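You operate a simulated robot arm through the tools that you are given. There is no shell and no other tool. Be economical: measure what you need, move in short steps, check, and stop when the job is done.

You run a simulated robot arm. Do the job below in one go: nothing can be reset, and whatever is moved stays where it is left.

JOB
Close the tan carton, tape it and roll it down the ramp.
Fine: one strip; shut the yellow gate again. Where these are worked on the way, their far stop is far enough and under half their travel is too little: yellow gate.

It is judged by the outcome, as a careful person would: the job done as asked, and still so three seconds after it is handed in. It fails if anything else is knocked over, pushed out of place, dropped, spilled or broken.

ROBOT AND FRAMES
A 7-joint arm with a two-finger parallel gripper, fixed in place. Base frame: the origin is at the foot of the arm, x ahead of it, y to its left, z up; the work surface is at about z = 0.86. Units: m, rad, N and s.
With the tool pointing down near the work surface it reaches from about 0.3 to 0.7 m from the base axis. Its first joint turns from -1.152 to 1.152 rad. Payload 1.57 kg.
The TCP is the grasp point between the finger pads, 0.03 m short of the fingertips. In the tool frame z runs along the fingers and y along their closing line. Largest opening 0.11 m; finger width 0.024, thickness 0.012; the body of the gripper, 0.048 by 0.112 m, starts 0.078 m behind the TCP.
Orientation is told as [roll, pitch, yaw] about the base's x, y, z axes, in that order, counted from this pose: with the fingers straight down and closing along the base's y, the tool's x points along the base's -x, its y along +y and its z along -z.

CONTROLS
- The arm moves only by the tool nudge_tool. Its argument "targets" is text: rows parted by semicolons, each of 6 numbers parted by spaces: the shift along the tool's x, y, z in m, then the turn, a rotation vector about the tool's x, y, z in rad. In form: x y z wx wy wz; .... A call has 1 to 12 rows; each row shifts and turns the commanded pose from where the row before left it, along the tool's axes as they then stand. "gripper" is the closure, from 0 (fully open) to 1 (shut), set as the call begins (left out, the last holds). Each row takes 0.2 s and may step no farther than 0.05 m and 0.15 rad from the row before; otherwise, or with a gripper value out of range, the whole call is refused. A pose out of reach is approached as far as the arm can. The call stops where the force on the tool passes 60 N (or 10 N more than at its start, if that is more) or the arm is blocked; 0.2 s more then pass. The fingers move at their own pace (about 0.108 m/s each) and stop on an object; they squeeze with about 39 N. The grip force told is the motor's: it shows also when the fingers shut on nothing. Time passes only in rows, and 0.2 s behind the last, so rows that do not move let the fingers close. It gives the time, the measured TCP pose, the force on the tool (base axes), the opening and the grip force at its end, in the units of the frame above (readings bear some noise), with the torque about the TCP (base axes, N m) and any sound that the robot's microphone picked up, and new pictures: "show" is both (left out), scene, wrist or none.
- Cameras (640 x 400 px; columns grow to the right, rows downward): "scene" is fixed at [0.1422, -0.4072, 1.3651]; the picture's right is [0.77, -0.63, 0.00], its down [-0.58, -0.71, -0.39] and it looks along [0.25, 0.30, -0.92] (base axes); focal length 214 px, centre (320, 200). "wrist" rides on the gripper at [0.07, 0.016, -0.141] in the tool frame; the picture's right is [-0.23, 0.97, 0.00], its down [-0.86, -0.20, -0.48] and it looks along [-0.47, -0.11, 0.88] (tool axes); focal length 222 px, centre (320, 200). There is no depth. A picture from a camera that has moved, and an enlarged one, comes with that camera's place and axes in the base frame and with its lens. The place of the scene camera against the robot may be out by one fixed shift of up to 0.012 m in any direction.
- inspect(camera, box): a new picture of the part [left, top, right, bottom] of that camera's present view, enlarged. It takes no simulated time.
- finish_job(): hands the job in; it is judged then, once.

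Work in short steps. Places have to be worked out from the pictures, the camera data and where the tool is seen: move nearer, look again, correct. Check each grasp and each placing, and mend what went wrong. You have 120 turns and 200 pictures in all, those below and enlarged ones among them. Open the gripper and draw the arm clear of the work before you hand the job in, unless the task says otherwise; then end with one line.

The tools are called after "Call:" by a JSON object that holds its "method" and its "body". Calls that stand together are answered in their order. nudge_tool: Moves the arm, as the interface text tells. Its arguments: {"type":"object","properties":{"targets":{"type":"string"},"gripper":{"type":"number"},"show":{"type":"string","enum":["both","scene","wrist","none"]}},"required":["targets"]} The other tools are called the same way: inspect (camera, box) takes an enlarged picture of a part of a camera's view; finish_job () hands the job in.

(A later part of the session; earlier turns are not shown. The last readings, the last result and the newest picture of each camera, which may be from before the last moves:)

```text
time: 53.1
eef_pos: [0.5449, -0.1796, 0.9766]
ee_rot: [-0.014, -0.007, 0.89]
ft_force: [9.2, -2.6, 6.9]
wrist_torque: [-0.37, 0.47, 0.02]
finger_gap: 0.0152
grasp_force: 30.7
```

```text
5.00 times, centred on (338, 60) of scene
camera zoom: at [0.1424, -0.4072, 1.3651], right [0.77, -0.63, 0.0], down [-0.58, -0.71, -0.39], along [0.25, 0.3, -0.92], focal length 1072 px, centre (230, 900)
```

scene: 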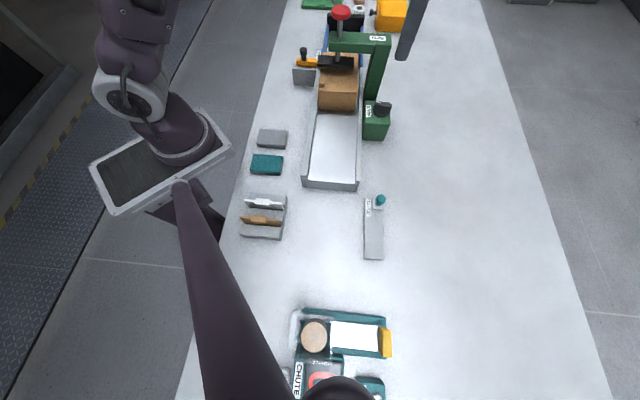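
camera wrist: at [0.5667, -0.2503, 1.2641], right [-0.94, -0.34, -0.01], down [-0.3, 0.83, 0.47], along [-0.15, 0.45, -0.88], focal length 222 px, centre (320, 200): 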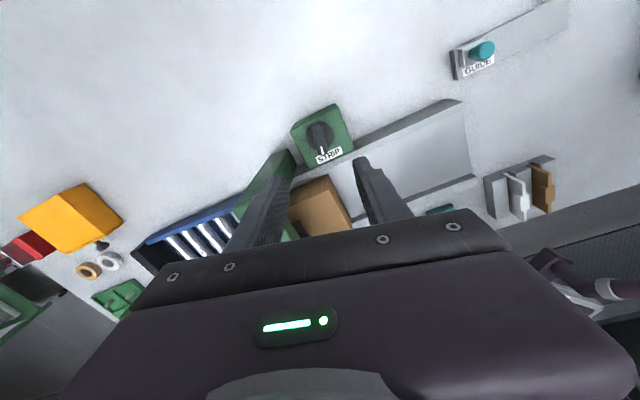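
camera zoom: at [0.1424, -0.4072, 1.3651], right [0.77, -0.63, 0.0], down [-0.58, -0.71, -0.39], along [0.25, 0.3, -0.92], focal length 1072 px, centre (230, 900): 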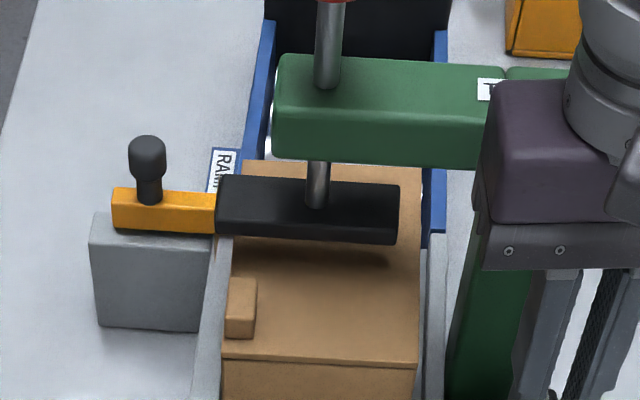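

It has now turned about 176° with no stop. I'll test conservatively: release, press the head again and look, before feeding any further.

Call:
{"method": "nudge_tool", "body": {"targets": "0 0 0 0 0 0;0 0 -0.04 0 0 0.08;0 0 -0.04 0 0 0;0 0 -0.04 0 0 0;0 0 -0.04 0 0 0;0 0 -0.04 0 0 0", "gripper": 0.5, "show": "none"}}

Call:
{"method": "nudge_tool", "body": {"targets": "-0.0166 0.0247 0 0 0 0;-0.0166 0.0247 0 0 0 0;-0.0166 0.0247 0 0 0 0;-0.0166 0.0247 0 0 0 0;-0.0166 0.0247 0.03 0 0 0", "gripper": 1, "show": "none"}}

Call:
{"method": "inspect", "body": {"camera": "scene", "box": [270, 0, 430, 120]}}

```text
time: 54.5
eef_pos: [0.5413, -0.1794, 1.1747]
ee_rot: [-0.011, -0.007, 0.813]
ft_force: [-0.5, 0.2, -0.5]
wrist_torque: [0.02, 0.04, -0.01]
finger_gap: 0.055
grasp_force: 0.0
```

```text
time: 55.7
eef_pos: [0.5108, -0.0326, 1.1471]
ee_rot: [-0.012, -0.007, 0.811]
ft_force: [-0.1, 0.5, 0.1]
wrist_torque: [-0.01, -0.01, 0.03]
finger_gap: 0.0
grasp_force: 21.3
```

```text
3.33 times, centred on (350, 60) of scene
camera zoom: at [0.1422, -0.4072, 1.3651], right [0.77, -0.63, 0.0], down [-0.58, -0.71, -0.39], along [0.25, 0.3, -0.92], focal length 715 px, centre (220, 667)
```

zoom: 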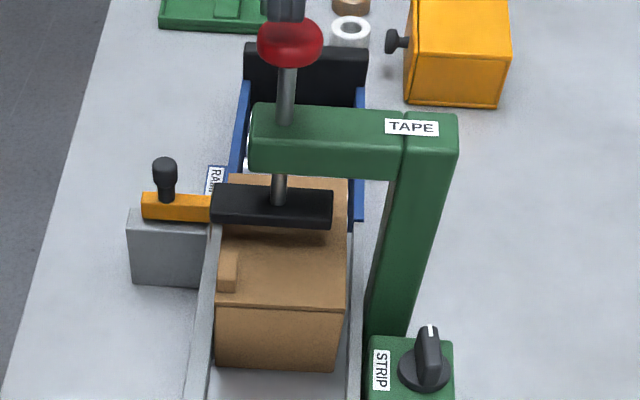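

Call:
{"method": "nudge_tool", "body": {"targets": "0 -0.003 0.01 0 0 0;0 0 0.01 0 0 0;0 0 0.008 0 0 0;0 0 0.004 0 0 0;0 0 0.002 0 0 0;0 0 0 0 0 0;0 0 0 0 0 0;0 0 0 0 0 0", "show": "none"}}

Call:
{"method": "nudge_tool", "body": {"targets": "0 0 -0.03 0 0 0;0 0 -0.04 0 0 0;0 0.04 0 0 0 0;0 0.04 0 0 0 0;-0.03 0.04 0 0 0 0;-0.04 0 0 0 0 0", "show": "none"}}

Call:
{"method": "inspect", "body": {"camera": "scene", "box": [290, 20, 386, 100]}}

Call:
{"method": "inspect", "body": {"camera": "wrist", "box": [140, 60, 340, 200]}}

```text
time: 57.1
eef_pos: [0.5134, -0.0375, 1.1161]
ee_rot: [-0.019, -0.009, 0.813]
ft_force: [-10.6, 3.0, 20.9]
wrist_torque: [-0.03, 0.43, -0.03]
finger_gap: 0.0
grasp_force: 21.3
stopped in row 6: the force on the tool passed its limit at 62 N (the readings are from after the stop); the commanded pose is now the measured one
```

```text
time: 58.5
eef_pos: [0.473, 0.0967, 1.1839]
ee_rot: [-0.018, -0.007, 0.812]
ft_force: [0.4, -0.4, 0.0]
wrist_torque: [-0.01, 0.0, -0.02]
finger_gap: 0.0
grasp_force: 21.4
```

```text
5.00 times, centred on (338, 60) of scene
camera zoom: at [0.1422, -0.4072, 1.3651], right [0.77, -0.63, 0.0], down [-0.58, -0.71, -0.39], along [0.25, 0.3, -0.92], focal length 1072 px, centre (230, 900)
```

zoom: 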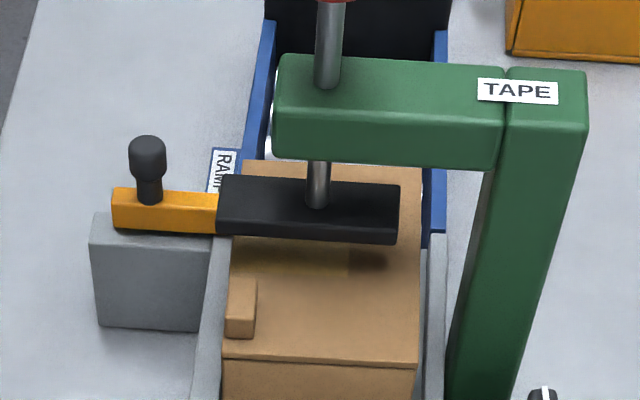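

```text
2.86 times, centred on (240, 130) of wrist
camera zoom: at [0.411, 0.058, 1.3242], right [-0.55, 0.83, -0.02], down [0.72, 0.49, 0.49], along [0.42, 0.26, -0.87], focal length 635 px, centre (549, 400)
```

zoom: 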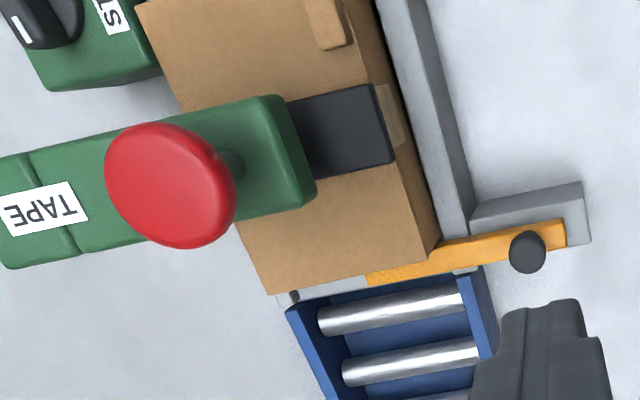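

A translucent strip now shows on the top and down the left wall. I enlarge to confirm.

Call:
{"method": "inspect", "body": {"camera": "scene", "box": [315, 50, 371, 85]}}

Call:
{"method": "inspect", "body": {"camera": "wrist", "box": [210, 70, 310, 150]}}

```text
11.43 times, centred on (343, 68) of scene
camera zoom: at [0.1422, -0.4072, 1.3651], right [0.77, -0.63, 0.0], down [-0.58, -0.71, -0.39], along [0.25, 0.3, -0.92], focal length 2451 px, centre (57, 1714)
```

zoom: 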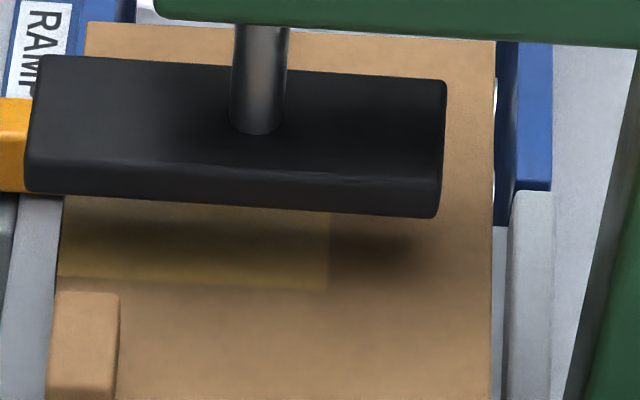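

```text
5.00 times, centred on (260, 110) of wrist
camera zoom: at [0.411, 0.058, 1.3242], right [-0.55, 0.83, -0.02], down [0.72, 0.49, 0.49], along [0.42, 0.26, -0.87], focal length 1111 px, centre (620, 650)
```

zoom: 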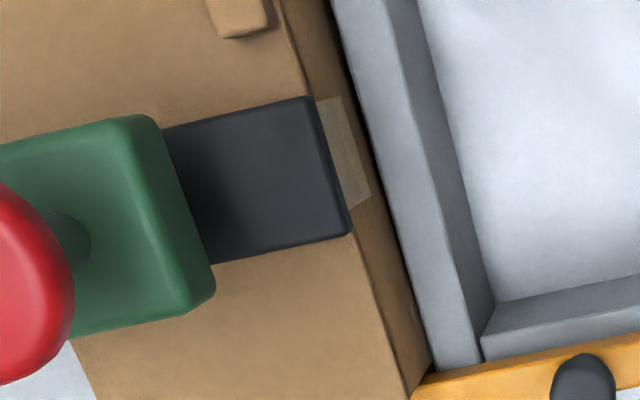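

One strip confirmed. Now the gate: its knob is near (0.508,0.103) with its top near 0.972. I go above it with the fingers part-open to straddle the knob along the bar.

Call:
{"method": "nudge_tool", "body": {"targets": "-0.029 -0.02 0 0 0 0;0 0 0.045 0 0 0;0 0 0.045 0 0 0;0 0 0.03 0 0 0", "gripper": 0.6, "show": "none"}}

Call:
{"method": "inspect", "body": {"camera": "wrist", "box": [240, 80, 400, 220]}}

Call:
{"method": "inspect", "body": {"camera": "scene", "box": [270, 0, 398, 80]}}

```text
time: 59.5
eef_pos: [0.5114, 0.102, 1.0656]
ee_rot: [-0.018, -0.01, 0.813]
ft_force: [-0.1, 0.4, 0.0]
wrist_torque: [-0.02, -0.03, 0.0]
finger_gap: 0.0442
grasp_force: 0.1
```

```text
2.86 times, centred on (320, 150) of wrist
camera zoom: at [0.4495, 0.062, 1.2049], right [-0.55, 0.83, -0.02], down [0.72, 0.49, 0.49], along [0.42, 0.26, -0.87], focal length 635 px, centre (320, 343)
```

zoom: 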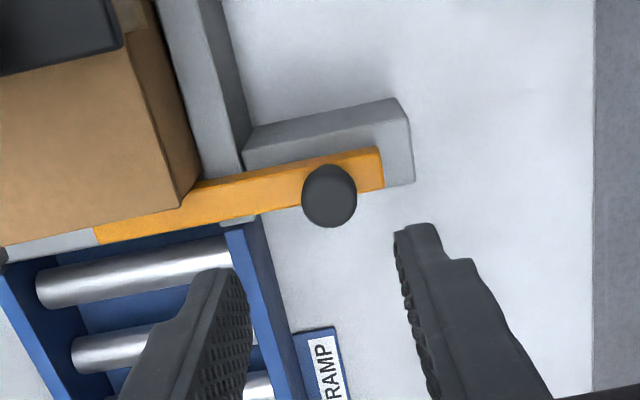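

```text
5.00 times, centred on (334, 40) of scene
camera zoom: at [0.1422, -0.4072, 1.3651], right [0.77, -0.63, 0.0], down [-0.58, -0.71, -0.39], along [0.25, 0.3, -0.92], focal length 1072 px, centre (250, 1000)
```

zoom: 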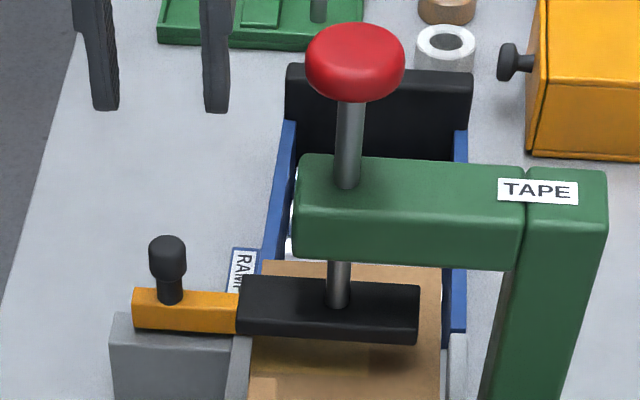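

Call:
{"method": "nudge_tool", "body": {"targets": "0.005 0.004 0.035 0 0 0;0 0 0.03 0 0 0;0 0 0.015 0 0 0", "show": "none"}}

Call:
{"method": "inspect", "body": {"camera": "wrist", "box": [240, 80, 400, 220]}}

Call:
{"method": "inspect", "body": {"camera": "scene", "box": [270, 0, 398, 80]}}

```text
time: 60.3
eef_pos: [0.5068, 0.1013, 0.9829]
ee_rot: [-0.018, -0.009, 0.814]
ft_force: [0.0, -0.4, 0.1]
wrist_torque: [-0.03, -0.01, 0.02]
finger_gap: 0.0439
grasp_force: 0.0
```

```text
2.86 times, centred on (320, 150) of wrist
camera zoom: at [0.4442, 0.063, 1.1236], right [-0.55, 0.83, -0.02], down [0.72, 0.49, 0.49], along [0.42, 0.26, -0.87], focal length 635 px, centre (320, 343)
```

zoom: 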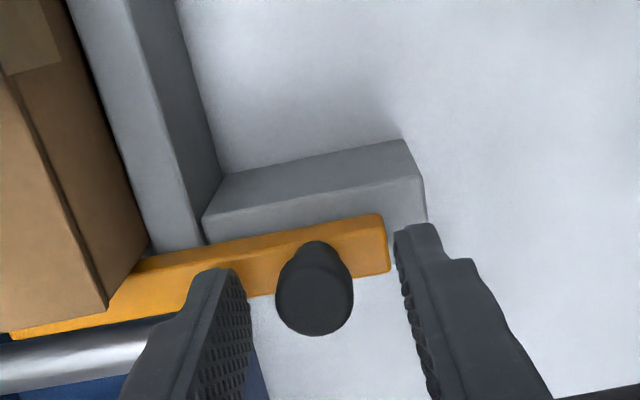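

```text
5.00 times, centred on (334, 40) of scene
camera zoom: at [0.1422, -0.4072, 1.3651], right [0.77, -0.63, 0.0], down [-0.58, -0.71, -0.39], along [0.25, 0.3, -0.92], focal length 1072 px, centre (250, 1000)
```

zoom: 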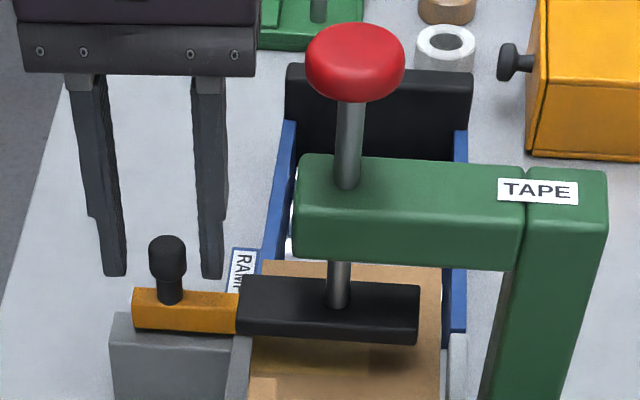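

The knob is centred between the fingers. I lower slightly and close on it.

Call:
{"method": "nudge_tool", "body": {"targets": "0 0 0.004 0 0 0;0 0 0 0 0 0;0 0 0 0 0 0", "gripper": 1, "show": "none"}}

```text
time: 61.1
eef_pos: [0.5062, 0.1018, 0.9804]
ee_rot: [-0.019, -0.01, 0.814]
ft_force: [-0.8, -1.9, 25.2]
wrist_torque: [0.31, 0.29, -0.1]
finger_gap: 0.0208
grasp_force: 34.2
```

Call:
{"method": "nudge_tool", "body": {"targets": "0 0 -0.002 0 0 0;0 0.006 0 0 0 0;0 0.006 0 0 0 0", "show": "none"}}

Call:
{"method": "inspect", "body": {"camera": "scene", "box": [270, 0, 398, 80]}}

```text
time: 61.9
eef_pos: [0.4977, 0.1116, 0.9804]
ee_rot: [-0.017, -0.01, 0.813]
ft_force: [10.8, 10.0, -6.9]
wrist_torque: [0.14, 0.49, -0.01]
finger_gap: 0.0205
grasp_force: 34.1
```

```text
5.00 times, centred on (334, 40) of scene
camera zoom: at [0.1426, -0.4069, 1.3652], right [0.77, -0.63, 0.0], down [-0.58, -0.71, -0.39], along [0.25, 0.3, -0.92], focal length 1072 px, centre (250, 1000)
```

zoom: 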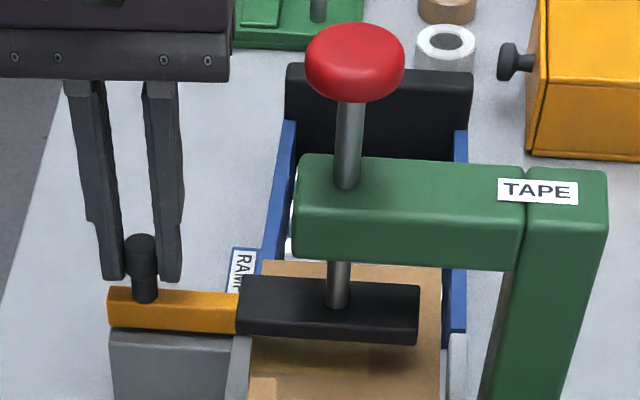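

The gate slides outward. I continue in steps toward its far stop, easing the side force.

Call:
{"method": "nudge_tool", "body": {"targets": "-0.001 0.01 0 0 0 0;0 0.01 0 0 0 0;0 0.01 0 0 0 0", "show": "none"}}

Call:
{"method": "nudge_tool", "body": {"targets": "0 0.01 0 0 0 0;0 0.01 0 0 0 0", "show": "none"}}

Call:
{"method": "inspect", "body": {"camera": "scene", "box": [254, 0, 382, 80]}}

```text
time: 62.7
eef_pos: [0.4756, 0.1311, 0.9804]
ee_rot: [-0.017, -0.005, 0.811]
ft_force: [7.8, 6.5, -23.3]
wrist_torque: [0.42, 0.19, -0.1]
finger_gap: 0.0206
grasp_force: 34.4
```

```text
time: 63.3
eef_pos: [0.4611, 0.1453, 0.9811]
ee_rot: [-0.019, -0.011, 0.814]
ft_force: [8.9, 7.0, -3.9]
wrist_torque: [-0.02, 0.57, -0.06]
finger_gap: 0.0205
grasp_force: 34.6
```

```text
5.00 times, centred on (318, 40) of scene
camera zoom: at [0.1425, -0.407, 1.3652], right [0.77, -0.63, 0.0], down [-0.58, -0.71, -0.39], along [0.25, 0.3, -0.92], focal length 1072 px, centre (330, 1000)
```

zoom: 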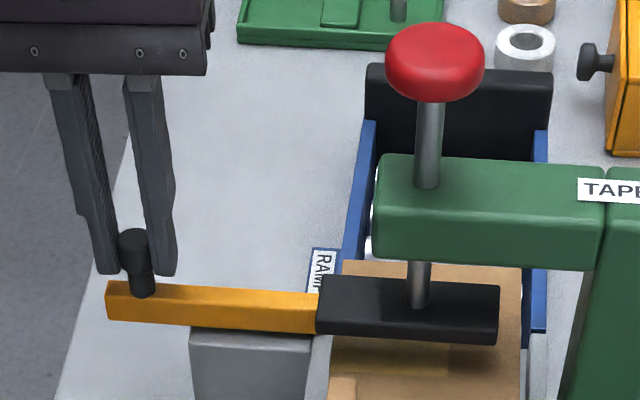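

Call:
{"method": "nudge_tool", "body": {"targets": "0 0.01 0 0 0 0;0 0.01 0 0 0 0;0 0.01 0 0 0 0", "show": "none"}}

Call:
{"method": "inspect", "body": {"camera": "scene", "box": [254, 0, 382, 80]}}

Call:
{"method": "inspect", "body": {"camera": "wrist", "box": [60, 80, 320, 240]}}

```text
time: 63.9
eef_pos: [0.4578, 0.1504, 0.9808]
ee_rot: [-0.032, -0.016, 0.802]
ft_force: [17.6, -8.6, -15.2]
wrist_torque: [0.42, -0.16, -0.04]
finger_gap: 0.0207
grasp_force: 34.3
stopped in row 2: the force on the tool passed its limit at 72 N (the readings are from after the stop); the commanded pose is now the measured one
```

```text
5.00 times, centred on (318, 40) of scene
camera zoom: at [0.1429, -0.4073, 1.365], right [0.77, -0.63, 0.0], down [-0.58, -0.71, -0.39], along [0.25, 0.3, -0.92], focal length 1072 px, centre (330, 1000)
```

zoom: 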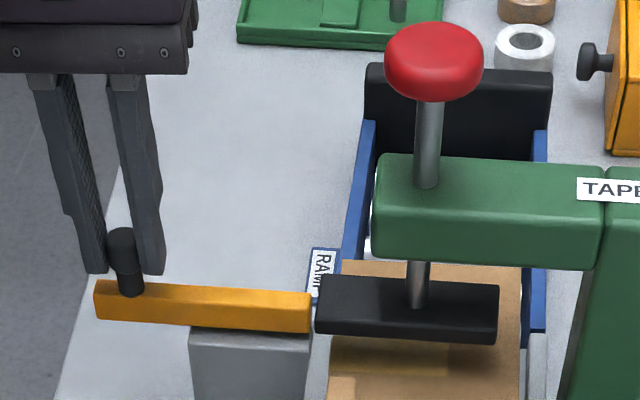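

```text
2.46 times, centred on (190, 160) of wrist
camera zoom: at [0.3928, 0.1129, 1.1202], right [-0.54, 0.84, -0.03], down [0.72, 0.48, 0.5], along [0.43, 0.25, -0.87], focal length 547 px, centre (640, 298)
```

zoom: 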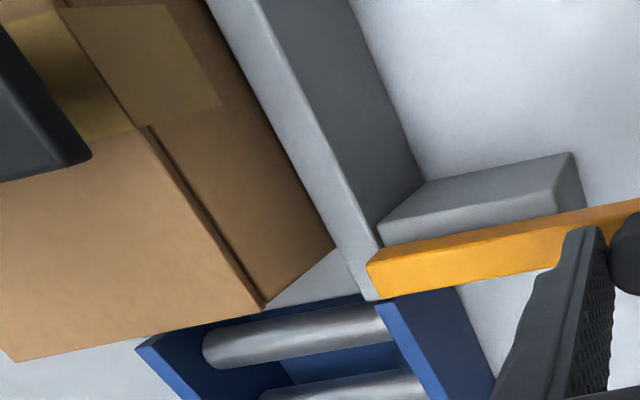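

The gate is at its far stop and clear of the bed; the tape over the seam is plain to see. I release, lift, and go back over the bed behind the carton.

Call:
{"method": "nudge_tool", "body": {"targets": "0 0 0 0 0 0;0 0 -0.03 0 0 0;0 0 -0.045 0 0 0;0 0 -0.045 0 0 0;0 0 -0.045 0 0 0;0 0 -0.035 0 0 0", "gripper": 0.55, "show": "none"}}

Call:
{"method": "nudge_tool", "body": {"targets": "0.0356 -0.0246 0 0 0 0;0.0356 -0.0246 0 0 0 0;0.0356 -0.0246 0 0 0 0;0.0356 -0.0246 0 0 0 0;0.0356 -0.0246 0 0 0 0;0.0356 -0.0246 0 0 0 0;0.0356 -0.0246 0 0 0 0", "gripper": 1, "show": "none"}}

Call:
{"method": "nudge_tool", "body": {"targets": "0 0 0.01 0 -0.14 0;0 0 0 0 -0.14 0;0 0 0 0 -0.14 0;0 0 0 0 -0.14 0;0 0 0 0 -0.14 0;0 0 0 0 -0.14 0;0 0 0 0 -0.14 0"}}

```text
time: 65.3
eef_pos: [0.4475, 0.1554, 1.1808]
ee_rot: [-0.03, -0.014, 0.804]
ft_force: [-0.2, -0.6, 0.7]
wrist_torque: [0.01, 0.03, 0.01]
finger_gap: 0.0497
grasp_force: 0.1
```

```text
time: 66.9
eef_pos: [0.3993, -0.1452, 1.1813]
ee_rot: [-0.031, -0.017, 0.806]
ft_force: [-0.7, 0.0, -0.1]
wrist_torque: [0.02, 0.03, 0.01]
finger_gap: 0.0
grasp_force: 21.2
```

```text
time: 68.5
eef_pos: [0.4, -0.145, 1.1721]
ee_rot: [-0.062, -0.996, 0.859]
ft_force: [0.2, 0.7, 0.6]
wrist_torque: [-0.04, 0.02, 0.0]
finger_gap: 0.0002
grasp_force: 21.3
camera wrist: at [0.2805, -0.247, 1.1905], right [-0.62, 0.77, 0.16], down [0.16, -0.07, 0.98], along [0.77, 0.64, -0.08], focal length 222 px, centre (320, 200)
```

scene: 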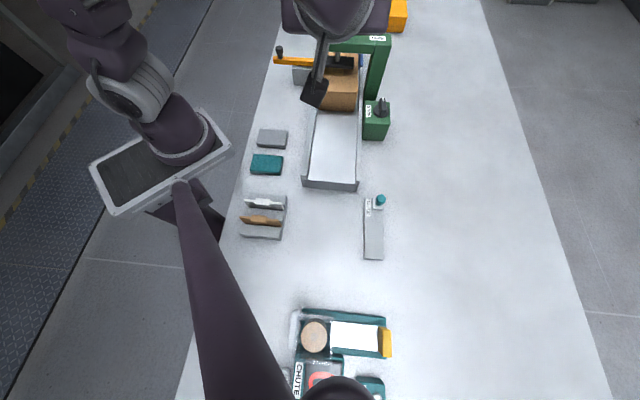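
wrist: 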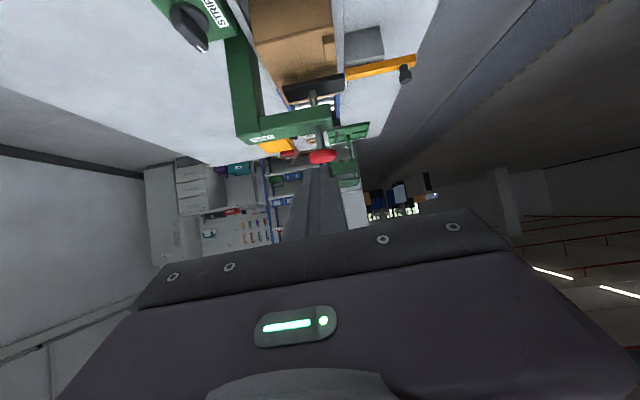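

The fingers now point forward and down at about 57° along the bed, so they can reach beneath the shoe. I shift to the bed's centreline and descend vertically behind the carton.

Call:
{"method": "nudge_tool", "body": {"targets": "0 -0.014 0 0 0 0;0.0378 0 0.0245 0 0 0;0.0378 0 0.0245 0 0 0;0.0378 0 0.0245 0 0 0;0.0294 0 0.019 0 0 0"}}

Call:
{"method": "inspect", "body": {"camera": "scene", "box": [260, 20, 420, 120]}}

```text
time: 69.7
eef_pos: [0.4119, -0.1603, 1.0033]
ee_rot: [-0.057, -0.995, 0.854]
ft_force: [0.4, 0.2, -0.6]
wrist_torque: [0.05, 0.0, 0.01]
finger_gap: 0.0
grasp_force: 20.9
camera wrist: at [0.2927, -0.2616, 1.0207], right [-0.62, 0.77, 0.16], down [0.17, -0.07, 0.98], along [0.77, 0.64, -0.08], focal length 222 px, centre (320, 200)
```

scene: 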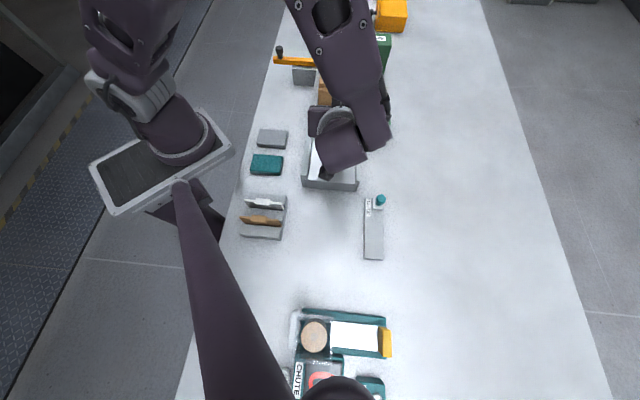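
wrist: 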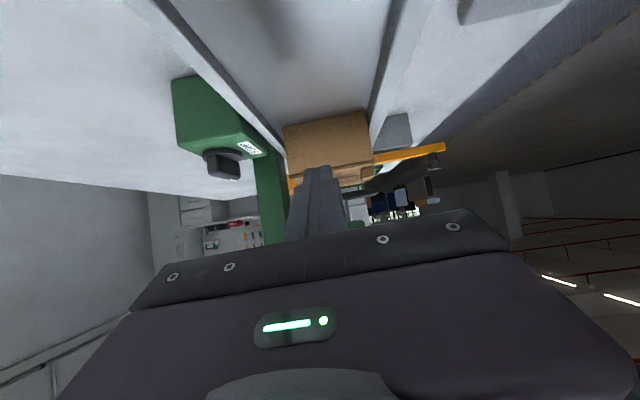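

```text
4.00 times, centred on (340, 70) of scene
camera zoom: at [0.1422, -0.4072, 1.3651], right [0.77, -0.63, 0.0], down [-0.58, -0.71, -0.39], along [0.25, 0.3, -0.92], focal length 858 px, centre (240, 720)
```

zoom: 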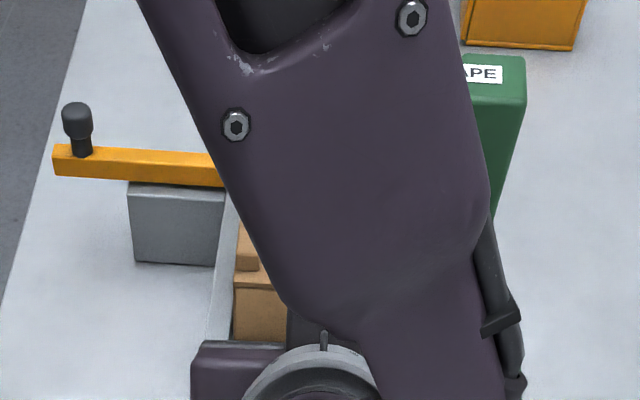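

The fingers are lined up with the carton's rear wall. I lower the remaining 5 cm.

Call:
{"method": "nudge_tool", "body": {"targets": "0.021 0 0.0136 0 0 0;0.021 0 0.0136 0 0 0", "show": "wrist"}}

```text
time: 70.3
eef_pos: [0.4149, -0.1613, 0.9524]
ee_rot: [-0.059, -0.995, 0.855]
ft_force: [-0.2, -0.2, 0.9]
wrist_torque: [-0.02, -0.02, -0.01]
finger_gap: 0.0003
grasp_force: 21.1
camera wrist: at [0.2946, -0.2622, 0.9707], right [-0.62, 0.77, 0.16], down [0.17, -0.07, 0.98], along [0.77, 0.64, -0.08], focal length 222 px, centre (320, 200)
```

wrist: 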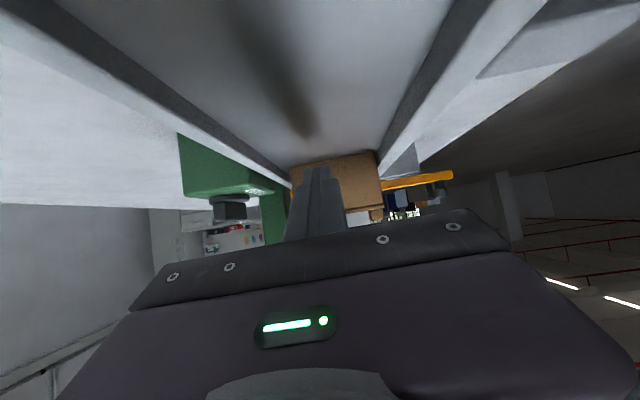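

I shift 7 mm left and advance horizontally (forward = −0.544 x, +0.839 z in tool axes) up to the carton.

Call:
{"method": "nudge_tool", "body": {"targets": "0 0.007 0 0 0 0;-0.0109 0 0.0168 0 0 0;-0.0109 0 0.0168 0 0 0;-0.0109 0 0.0168 0 0 0"}}

Call:
{"method": "inspect", "body": {"camera": "scene", "box": [260, 0, 420, 100]}}

```text
time: 71.3
eef_pos: [0.4523, -0.1119, 0.9527]
ee_rot: [-0.059, -0.992, 0.854]
ft_force: [-0.7, -0.3, -0.1]
wrist_torque: [0.02, -0.01, 0.01]
finger_gap: 0.0
grasp_force: 21.5
camera wrist: at [0.3319, -0.2132, 0.9707], right [-0.62, 0.77, 0.16], down [0.17, -0.07, 0.98], along [0.77, 0.64, -0.08], focal length 222 px, centre (320, 200)
```

scene: 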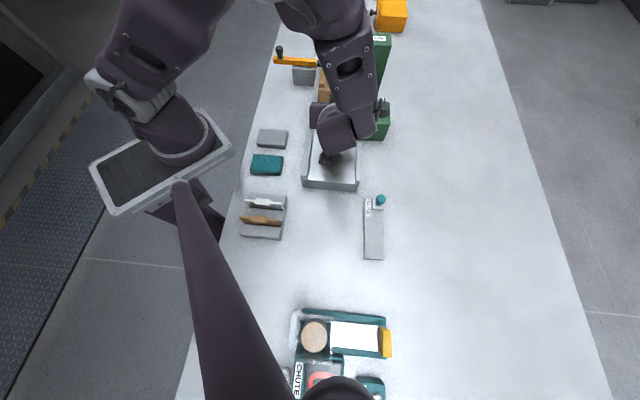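
wrist: 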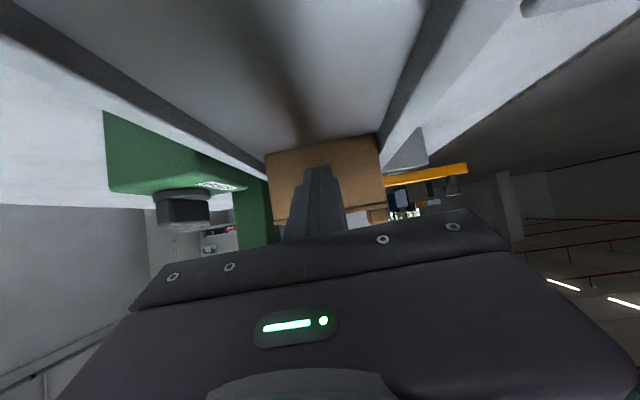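

```text
4.00 times, centred on (340, 50) of scene
camera zoom: at [0.1422, -0.4072, 1.3651], right [0.77, -0.63, 0.0], down [-0.58, -0.71, -0.39], along [0.25, 0.3, -0.92], focal length 858 px, centre (240, 800)
```

zoom: 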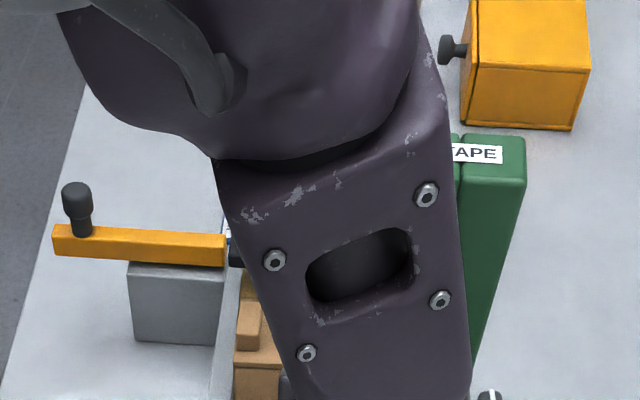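

Call:
{"method": "nudge_tool", "body": {"targets": "-0.0109 0 0.0168 0 0 0;-0.0082 0 0.0126 0 0 0;-0.0082 0 0.0126 0 0 0"}}

```text
time: 72.1
eef_pos: [0.4864, -0.0755, 0.9521]
ee_rot: [-0.059, -0.994, 0.852]
ft_force: [-0.6, -0.6, 0.0]
wrist_torque: [0.02, -0.02, 0.0]
finger_gap: 0.0
grasp_force: 20.8
camera wrist: at [0.3662, -0.1769, 0.9706], right [-0.62, 0.77, 0.16], down [0.17, -0.07, 0.98], along [0.77, 0.64, -0.08], focal length 222 px, centre (320, 200)
```

scene: 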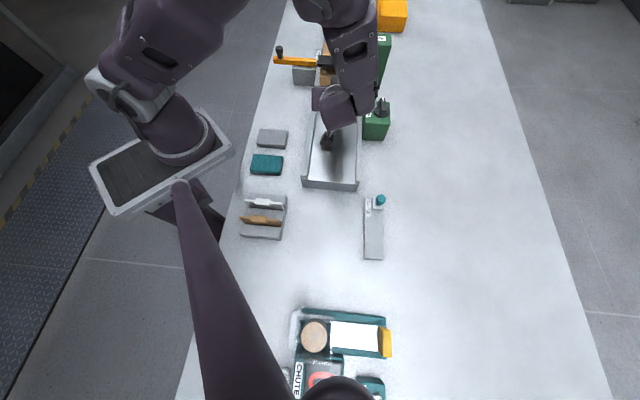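
wrist: 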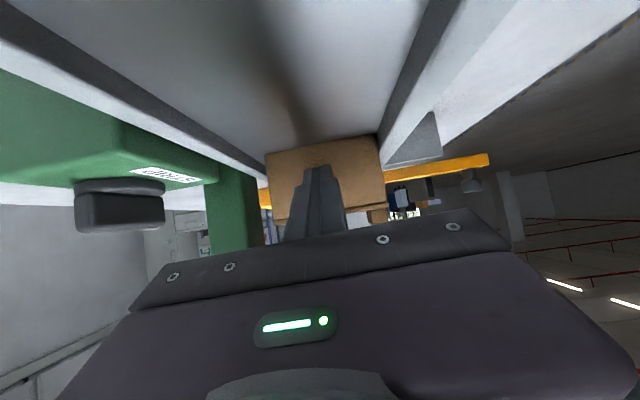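

The carton is moving with the fingers and everything is clear. I continue in small steps.

Call:
{"method": "nudge_tool", "body": {"targets": "-0.0054 0 0.0084 0 0 0;-0.0054 0 0.0084 0 0 0"}}

Call:
{"method": "inspect", "body": {"camera": "scene", "box": [280, 0, 420, 100]}}

```text
time: 72.7
eef_pos: [0.4995, -0.0603, 0.9529]
ee_rot: [-0.058, -0.995, 0.853]
ft_force: [0.0, -1.2, 0.8]
wrist_torque: [-0.03, 0.0, -0.01]
finger_gap: 0.0001
grasp_force: 21.6
camera wrist: at [0.3793, -0.1623, 0.9703], right [-0.62, 0.77, 0.16], down [0.17, -0.07, 0.98], along [0.77, 0.64, -0.08], focal length 222 px, centre (320, 200)
```

scene: 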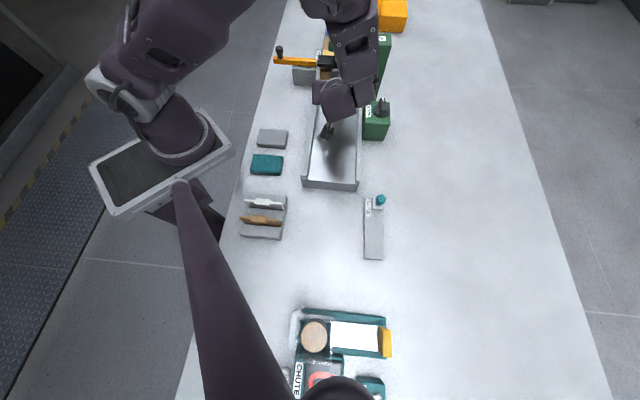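
wrist: 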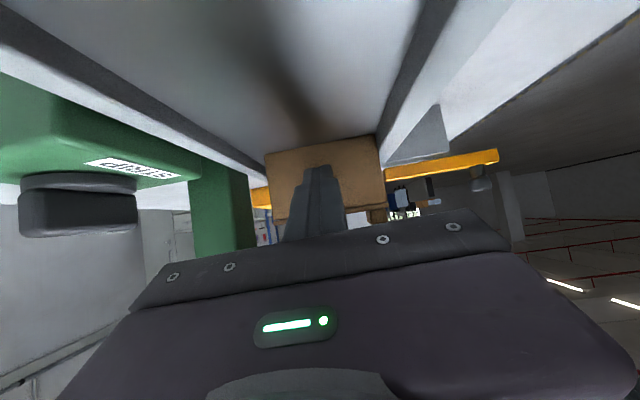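

```text
4.00 times, centred on (350, 50) of scene
camera zoom: at [0.1422, -0.4072, 1.3651], right [0.77, -0.63, 0.0], down [-0.58, -0.71, -0.39], along [0.25, 0.3, -0.92], focal length 858 px, centre (200, 800)
```

zoom: 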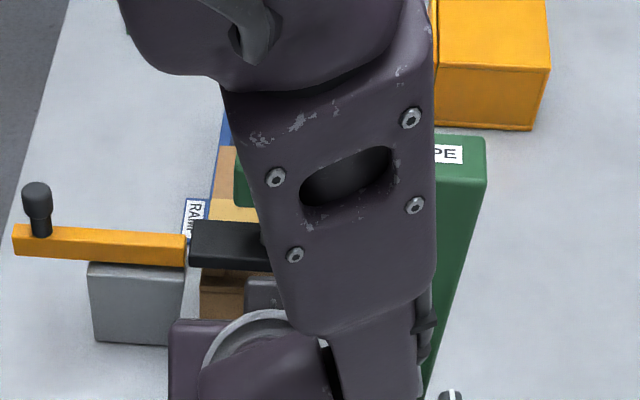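

Call:
{"method": "nudge_tool", "body": {"targets": "-0.0054 0 0.0084 0 0 0;-0.0054 0 0.0084 0 0 0"}}

Call:
{"method": "inspect", "body": {"camera": "scene", "box": [280, 0, 420, 100]}}

```text
time: 73.3
eef_pos: [0.5138, -0.0448, 0.9522]
ee_rot: [-0.055, -0.994, 0.854]
ft_force: [-1.0, -1.5, -0.5]
wrist_torque: [0.03, 0.03, 0.01]
finger_gap: 0.0001
grasp_force: 21.8
camera wrist: at [0.3936, -0.147, 0.9706], right [-0.62, 0.77, 0.16], down [0.17, -0.07, 0.98], along [0.77, 0.64, -0.08], focal length 222 px, centre (320, 200)
```

scene: 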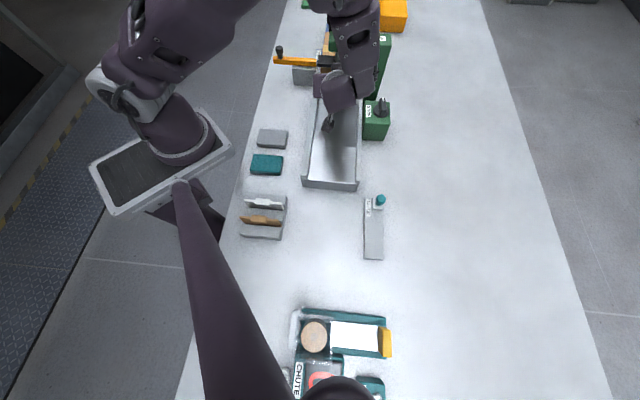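
wrist: 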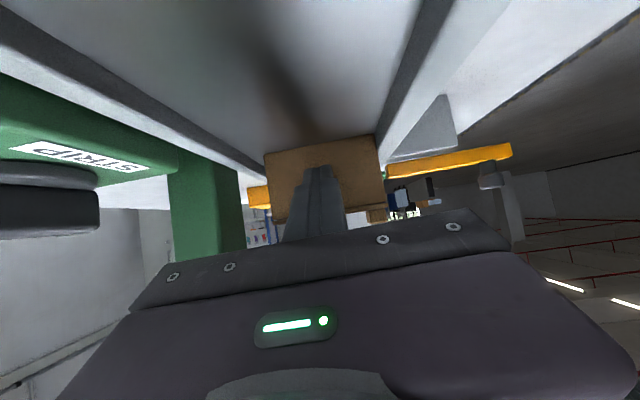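

```text
4.00 times, centred on (350, 50) of scene
camera zoom: at [0.1422, -0.4072, 1.3651], right [0.77, -0.63, 0.0], down [-0.58, -0.71, -0.39], along [0.25, 0.3, -0.92], focal length 858 px, centre (200, 800)
```

zoom: 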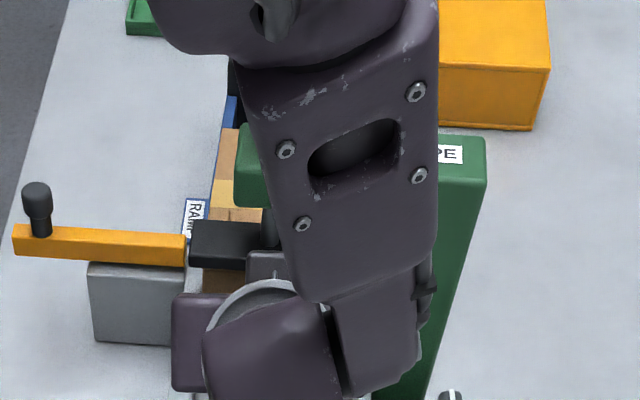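

Call:
{"method": "nudge_tool", "body": {"targets": "-0.0054 0 0.0084 0 0 0;0 0 0 0 0 0"}}

Call:
{"method": "inspect", "body": {"camera": "wrist", "box": [220, 110, 440, 240]}}

```text
time: 73.9
eef_pos: [0.5214, -0.0384, 0.9527]
ee_rot: [-0.057, -0.996, 0.855]
ft_force: [-0.1, -0.2, 0.3]
wrist_torque: [-0.01, 0.01, 0.0]
finger_gap: 0.0
grasp_force: 21.3
camera wrist: at [0.401, -0.1406, 0.9709], right [-0.62, 0.77, 0.16], down [0.17, -0.07, 0.98], along [0.77, 0.64, -0.08], focal length 222 px, centre (320, 200)
```

scene: 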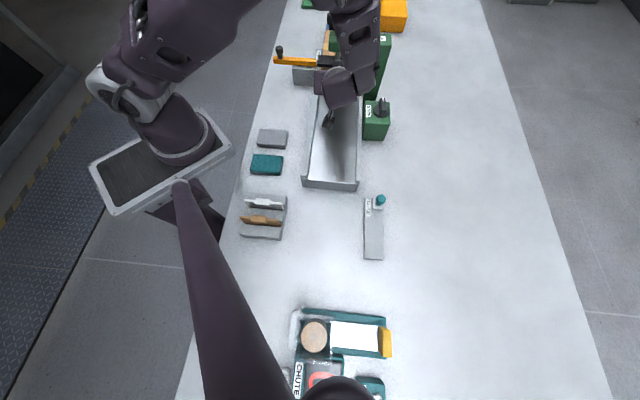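
wrist: 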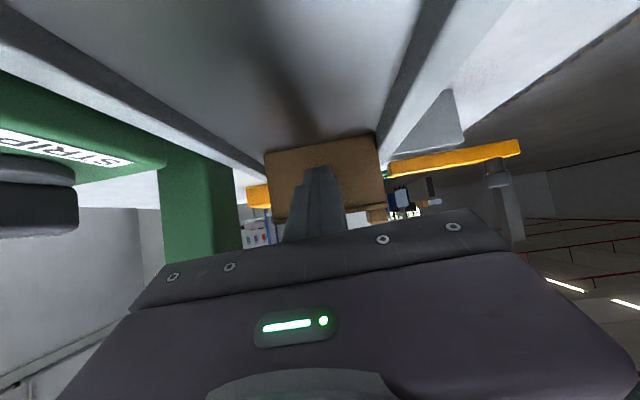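

```text
2.91 times, centred on (330, 175) of wrist
camera zoom: at [0.401, -0.1406, 0.9709], right [-0.62, 0.77, 0.16], down [0.17, -0.07, 0.98], along [0.77, 0.64, -0.08], focal length 646 px, centre (291, 273)
```

zoom: 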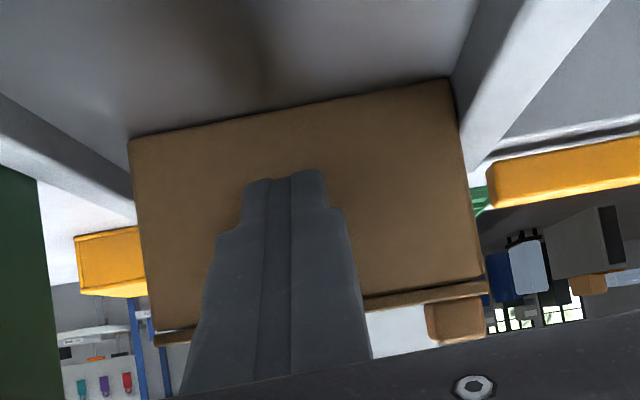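

Call:
{"method": "nudge_tool", "body": {"targets": "-0.0054 0 0.0084 0 0 0;0 0 0 0 0 0", "show": "none"}}

Call:
{"method": "inspect", "body": {"camera": "wrist", "box": [220, 110, 440, 240]}}

```text
time: 74.5
eef_pos: [0.5279, -0.0325, 0.9529]
ee_rot: [-0.057, -0.994, 0.853]
ft_force: [0.3, -0.2, 0.5]
wrist_torque: [-0.05, 0.01, 0.01]
finger_gap: 0.0
grasp_force: 21.4
```

```text
2.91 times, centred on (330, 175) of wrist
camera zoom: at [0.408, -0.1337, 0.9702], right [-0.62, 0.77, 0.16], down [0.17, -0.07, 0.98], along [0.77, 0.64, -0.08], focal length 646 px, centre (291, 273)
```

zoom: 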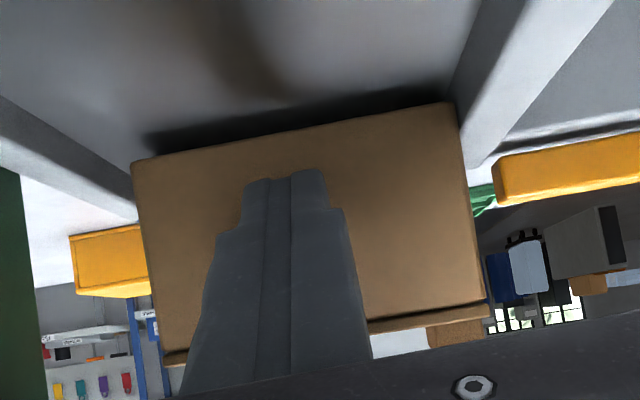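

The carton's rear is lifting as it tips onto the rollers. One more small push.

Call:
{"method": "nudge_tool", "body": {"targets": "-0.0054 0 0.0084 0 0 0;0 0 0 0 0 0;0 0 0 0 0 0", "show": "scene"}}

Call:
{"method": "inspect", "body": {"camera": "wrist", "box": [220, 110, 440, 240]}}

```text
time: 75.3
eef_pos: [0.5357, -0.0262, 0.9534]
ee_rot: [-0.058, -0.995, 0.855]
ft_force: [0.3, -0.7, -0.4]
wrist_torque: [0.02, 0.02, -0.03]
finger_gap: 0.0
grasp_force: 21.9
```

scene: 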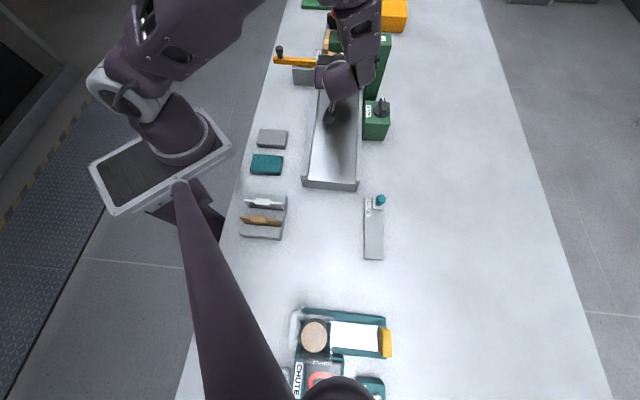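

```text
2.91 times, centred on (330, 175) of wrist
camera zoom: at [0.415, -0.1272, 0.9705], right [-0.62, 0.77, 0.16], down [0.17, -0.07, 0.98], along [0.77, 0.64, -0.08], focal length 646 px, centre (291, 273)
```

zoom: 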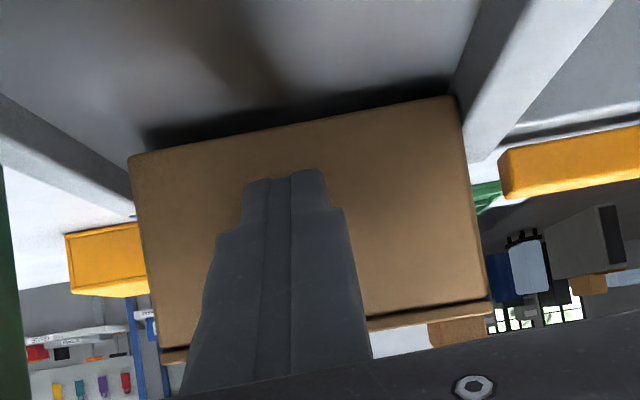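

Call:
{"method": "nudge_tool", "body": {"targets": "0.0067 0 0.0044 0 0 0;-0.0054 0 0.0084 0 0 0;0 0 0 0 0 0", "show": "none"}}

Call:
{"method": "inspect", "body": {"camera": "wrist", "box": [220, 110, 440, 240]}}

Call:
{"method": "inspect", "body": {"camera": "scene", "box": [280, 0, 420, 100]}}

```text
time: 76.1
eef_pos: [0.5428, -0.019, 0.9445]
ee_rot: [-0.057, -0.993, 0.855]
ft_force: [-0.7, 0.1, -1.1]
wrist_torque: [0.01, -0.01, -0.01]
finger_gap: 0.0
grasp_force: 21.6
```

```text
2.91 times, centred on (330, 175) of wrist
camera zoom: at [0.4225, -0.1201, 0.9625], right [-0.62, 0.77, 0.16], down [0.17, -0.07, 0.98], along [0.77, 0.64, -0.08], focal length 646 px, centre (291, 273)
```

zoom: 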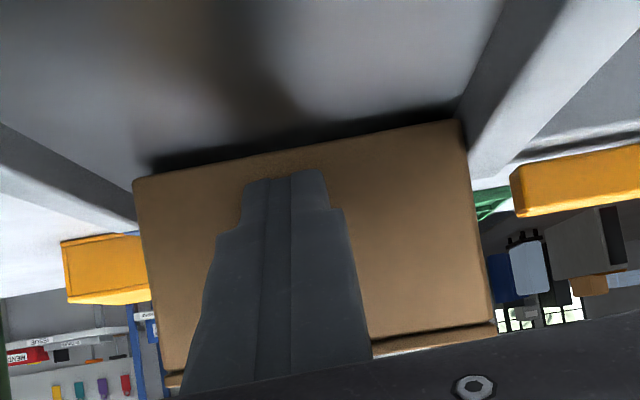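

```text
4.00 times, centred on (350, 50) of scene
camera zoom: at [0.1422, -0.4072, 1.3651], right [0.77, -0.63, 0.0], down [-0.58, -0.71, -0.39], along [0.25, 0.3, -0.92], focal length 858 px, centre (200, 800)
```

zoom: 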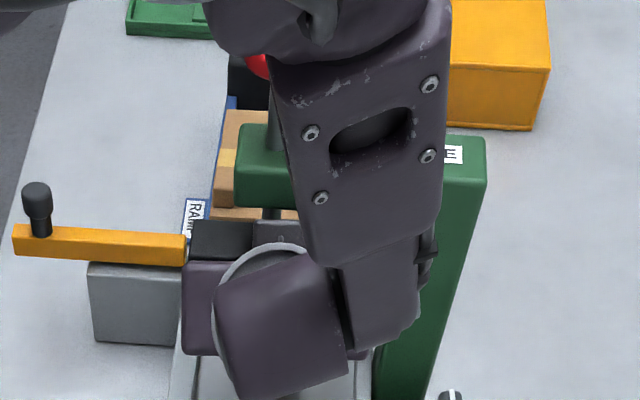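

The carton is tilted onto the rollers. I ease back 2 cm to see whether it rolls on its own.

Call:
{"method": "nudge_tool", "body": {"targets": "0.0109 0 -0.0168 0 0 0;0 0 0 0 0 0;0 0 0 0 0 0;0 0 0 0 0 0", "show": "none"}}

Call:
{"method": "inspect", "body": {"camera": "wrist", "box": [220, 110, 440, 240]}}

Call:
{"method": "inspect", "body": {"camera": "scene", "box": [280, 0, 420, 100]}}

```text
time: 77.1
eef_pos: [0.5293, -0.032, 0.9458]
ee_rot: [-0.058, -0.996, 0.854]
ft_force: [0.0, 0.6, 0.6]
wrist_torque: [0.0, -0.02, -0.02]
finger_gap: 0.0
grasp_force: 21.6
```

```text
2.91 times, centred on (330, 175) of wrist
camera zoom: at [0.409, -0.134, 0.963], right [-0.62, 0.77, 0.16], down [0.17, -0.07, 0.98], along [0.77, 0.64, -0.08], focal length 646 px, centre (291, 273)
```

zoom: 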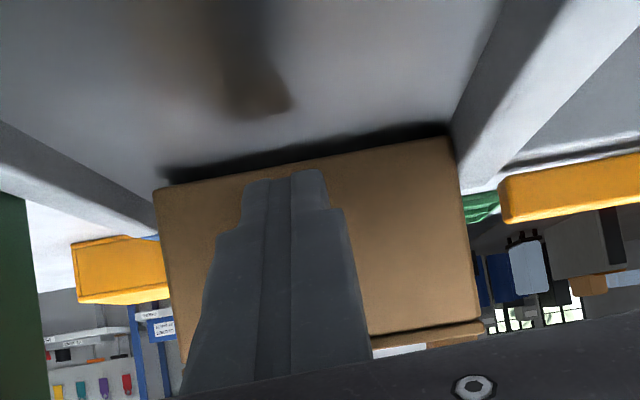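

```text
4.00 times, centred on (350, 50) of scene
camera zoom: at [0.1422, -0.4072, 1.3651], right [0.77, -0.63, 0.0], down [-0.58, -0.71, -0.39], along [0.25, 0.3, -0.92], focal length 858 px, centre (200, 800)
```

zoom: 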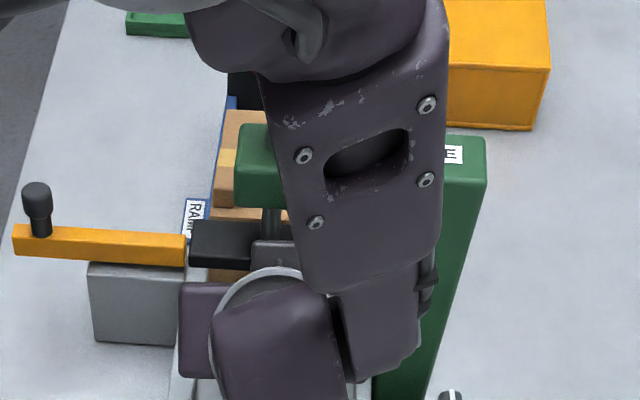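

It stays put, friction still holding it on the bed edge, and my forward reach under the head is nearly used up. I'll back out and nudge it on from above, beyond the arch, with light fingertip drag on its front half.

Call:
{"method": "nudge_tool", "body": {"targets": "0.0218 0 -0.0336 0 0 0;0.0218 0 -0.0336 0 0 0;0.0218 0 -0.0336 0 0 0;-0.0378 0 -0.0245 0 0 0;-0.0378 0 -0.0245 0 0 0;-0.0378 0 -0.0245 0 0 0;-0.0378 0 -0.0245 0 0 0;-0.0378 0 -0.0245 0 0 0", "show": "none"}}

Call:
{"method": "nudge_tool", "body": {"targets": "0 0 0 0 0.142 0;0 0 0 0 0.142 0;0 0 0 0 0.142 0;0 0 0 0 0.142 0;0 0 0 0 0.142 0;0 0 0 0 0.142 0;0 0 0 0 0.142 0", "show": "none"}}

Call:
{"method": "inspect", "body": {"camera": "scene", "box": [280, 0, 440, 100]}}

```text
time: 78.9
eef_pos: [0.4402, -0.1138, 1.1692]
ee_rot: [-0.056, -0.996, 0.853]
ft_force: [-1.2, -0.5, 0.0]
wrist_torque: [0.01, 0.02, 0.0]
finger_gap: 0.0
grasp_force: 21.3
```

```text
time: 80.5
eef_pos: [0.4407, -0.1142, 1.1687]
ee_rot: [-0.034, 0.002, 0.805]
ft_force: [0.9, 0.3, -0.3]
wrist_torque: [-0.01, -0.06, 0.03]
finger_gap: 0.0
grasp_force: 21.7
```

```text
4.00 times, centred on (360, 50) of scene
camera zoom: at [0.1422, -0.4072, 1.3651], right [0.77, -0.63, 0.0], down [-0.58, -0.71, -0.39], along [0.25, 0.3, -0.92], focal length 858 px, centre (160, 800)
```

zoom: 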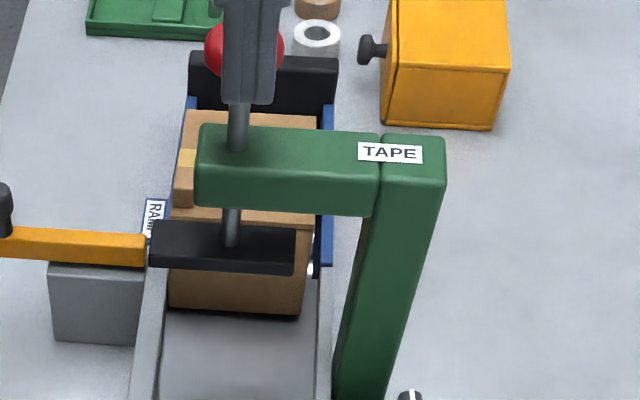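

Call:
{"method": "nudge_tool", "body": {"targets": "0 0 -0.03 0 0 0;-0.046 0.0015 0 0 0 0;-0.046 0.0015 0 0 0 0;-0.046 0.0015 0 0 0 0;-0.046 0.0015 0 0 0 0;-0.046 0.0015 0 0 0 0"}}

Call:
{"method": "inspect", "body": {"camera": "wrist", "box": [200, 80, 440, 230]}}

```text
time: 81.9
eef_pos: [0.5919, 0.059, 1.1979]
ee_rot: [-0.032, 0.002, 0.804]
ft_force: [-0.2, 0.8, -0.1]
wrist_torque: [0.0, 0.0, -0.03]
finger_gap: 0.0
grasp_force: 21.5
camera wrist: at [0.5294, 0.0227, 1.3385], right [-0.54, 0.84, -0.03], down [0.73, 0.49, 0.48], along [0.42, 0.24, -0.87], focal length 222 px, centre (320, 200)
```

scene: 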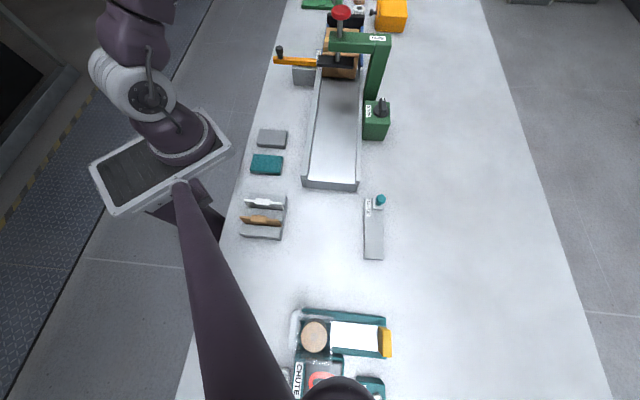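
wrist: 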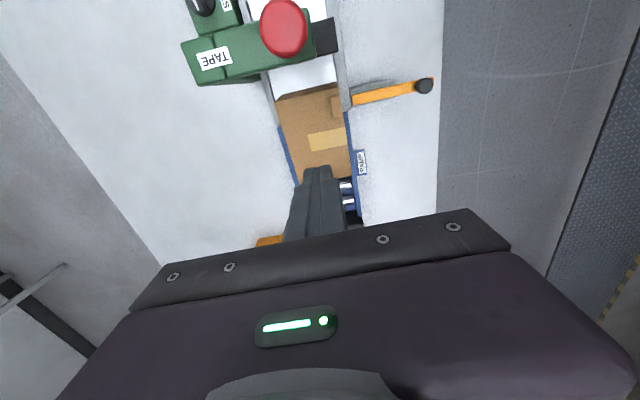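

```text
2.67 times, centred on (320, 155) of wrist
camera zoom: at [0.5294, 0.0227, 1.3385], right [-0.54, 0.84, -0.03], down [0.73, 0.49, 0.48], along [0.42, 0.24, -0.87], focal length 592 px, centre (320, 320)
```

zoom: 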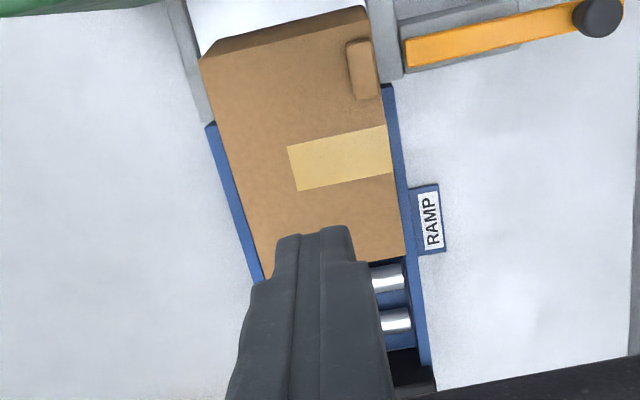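

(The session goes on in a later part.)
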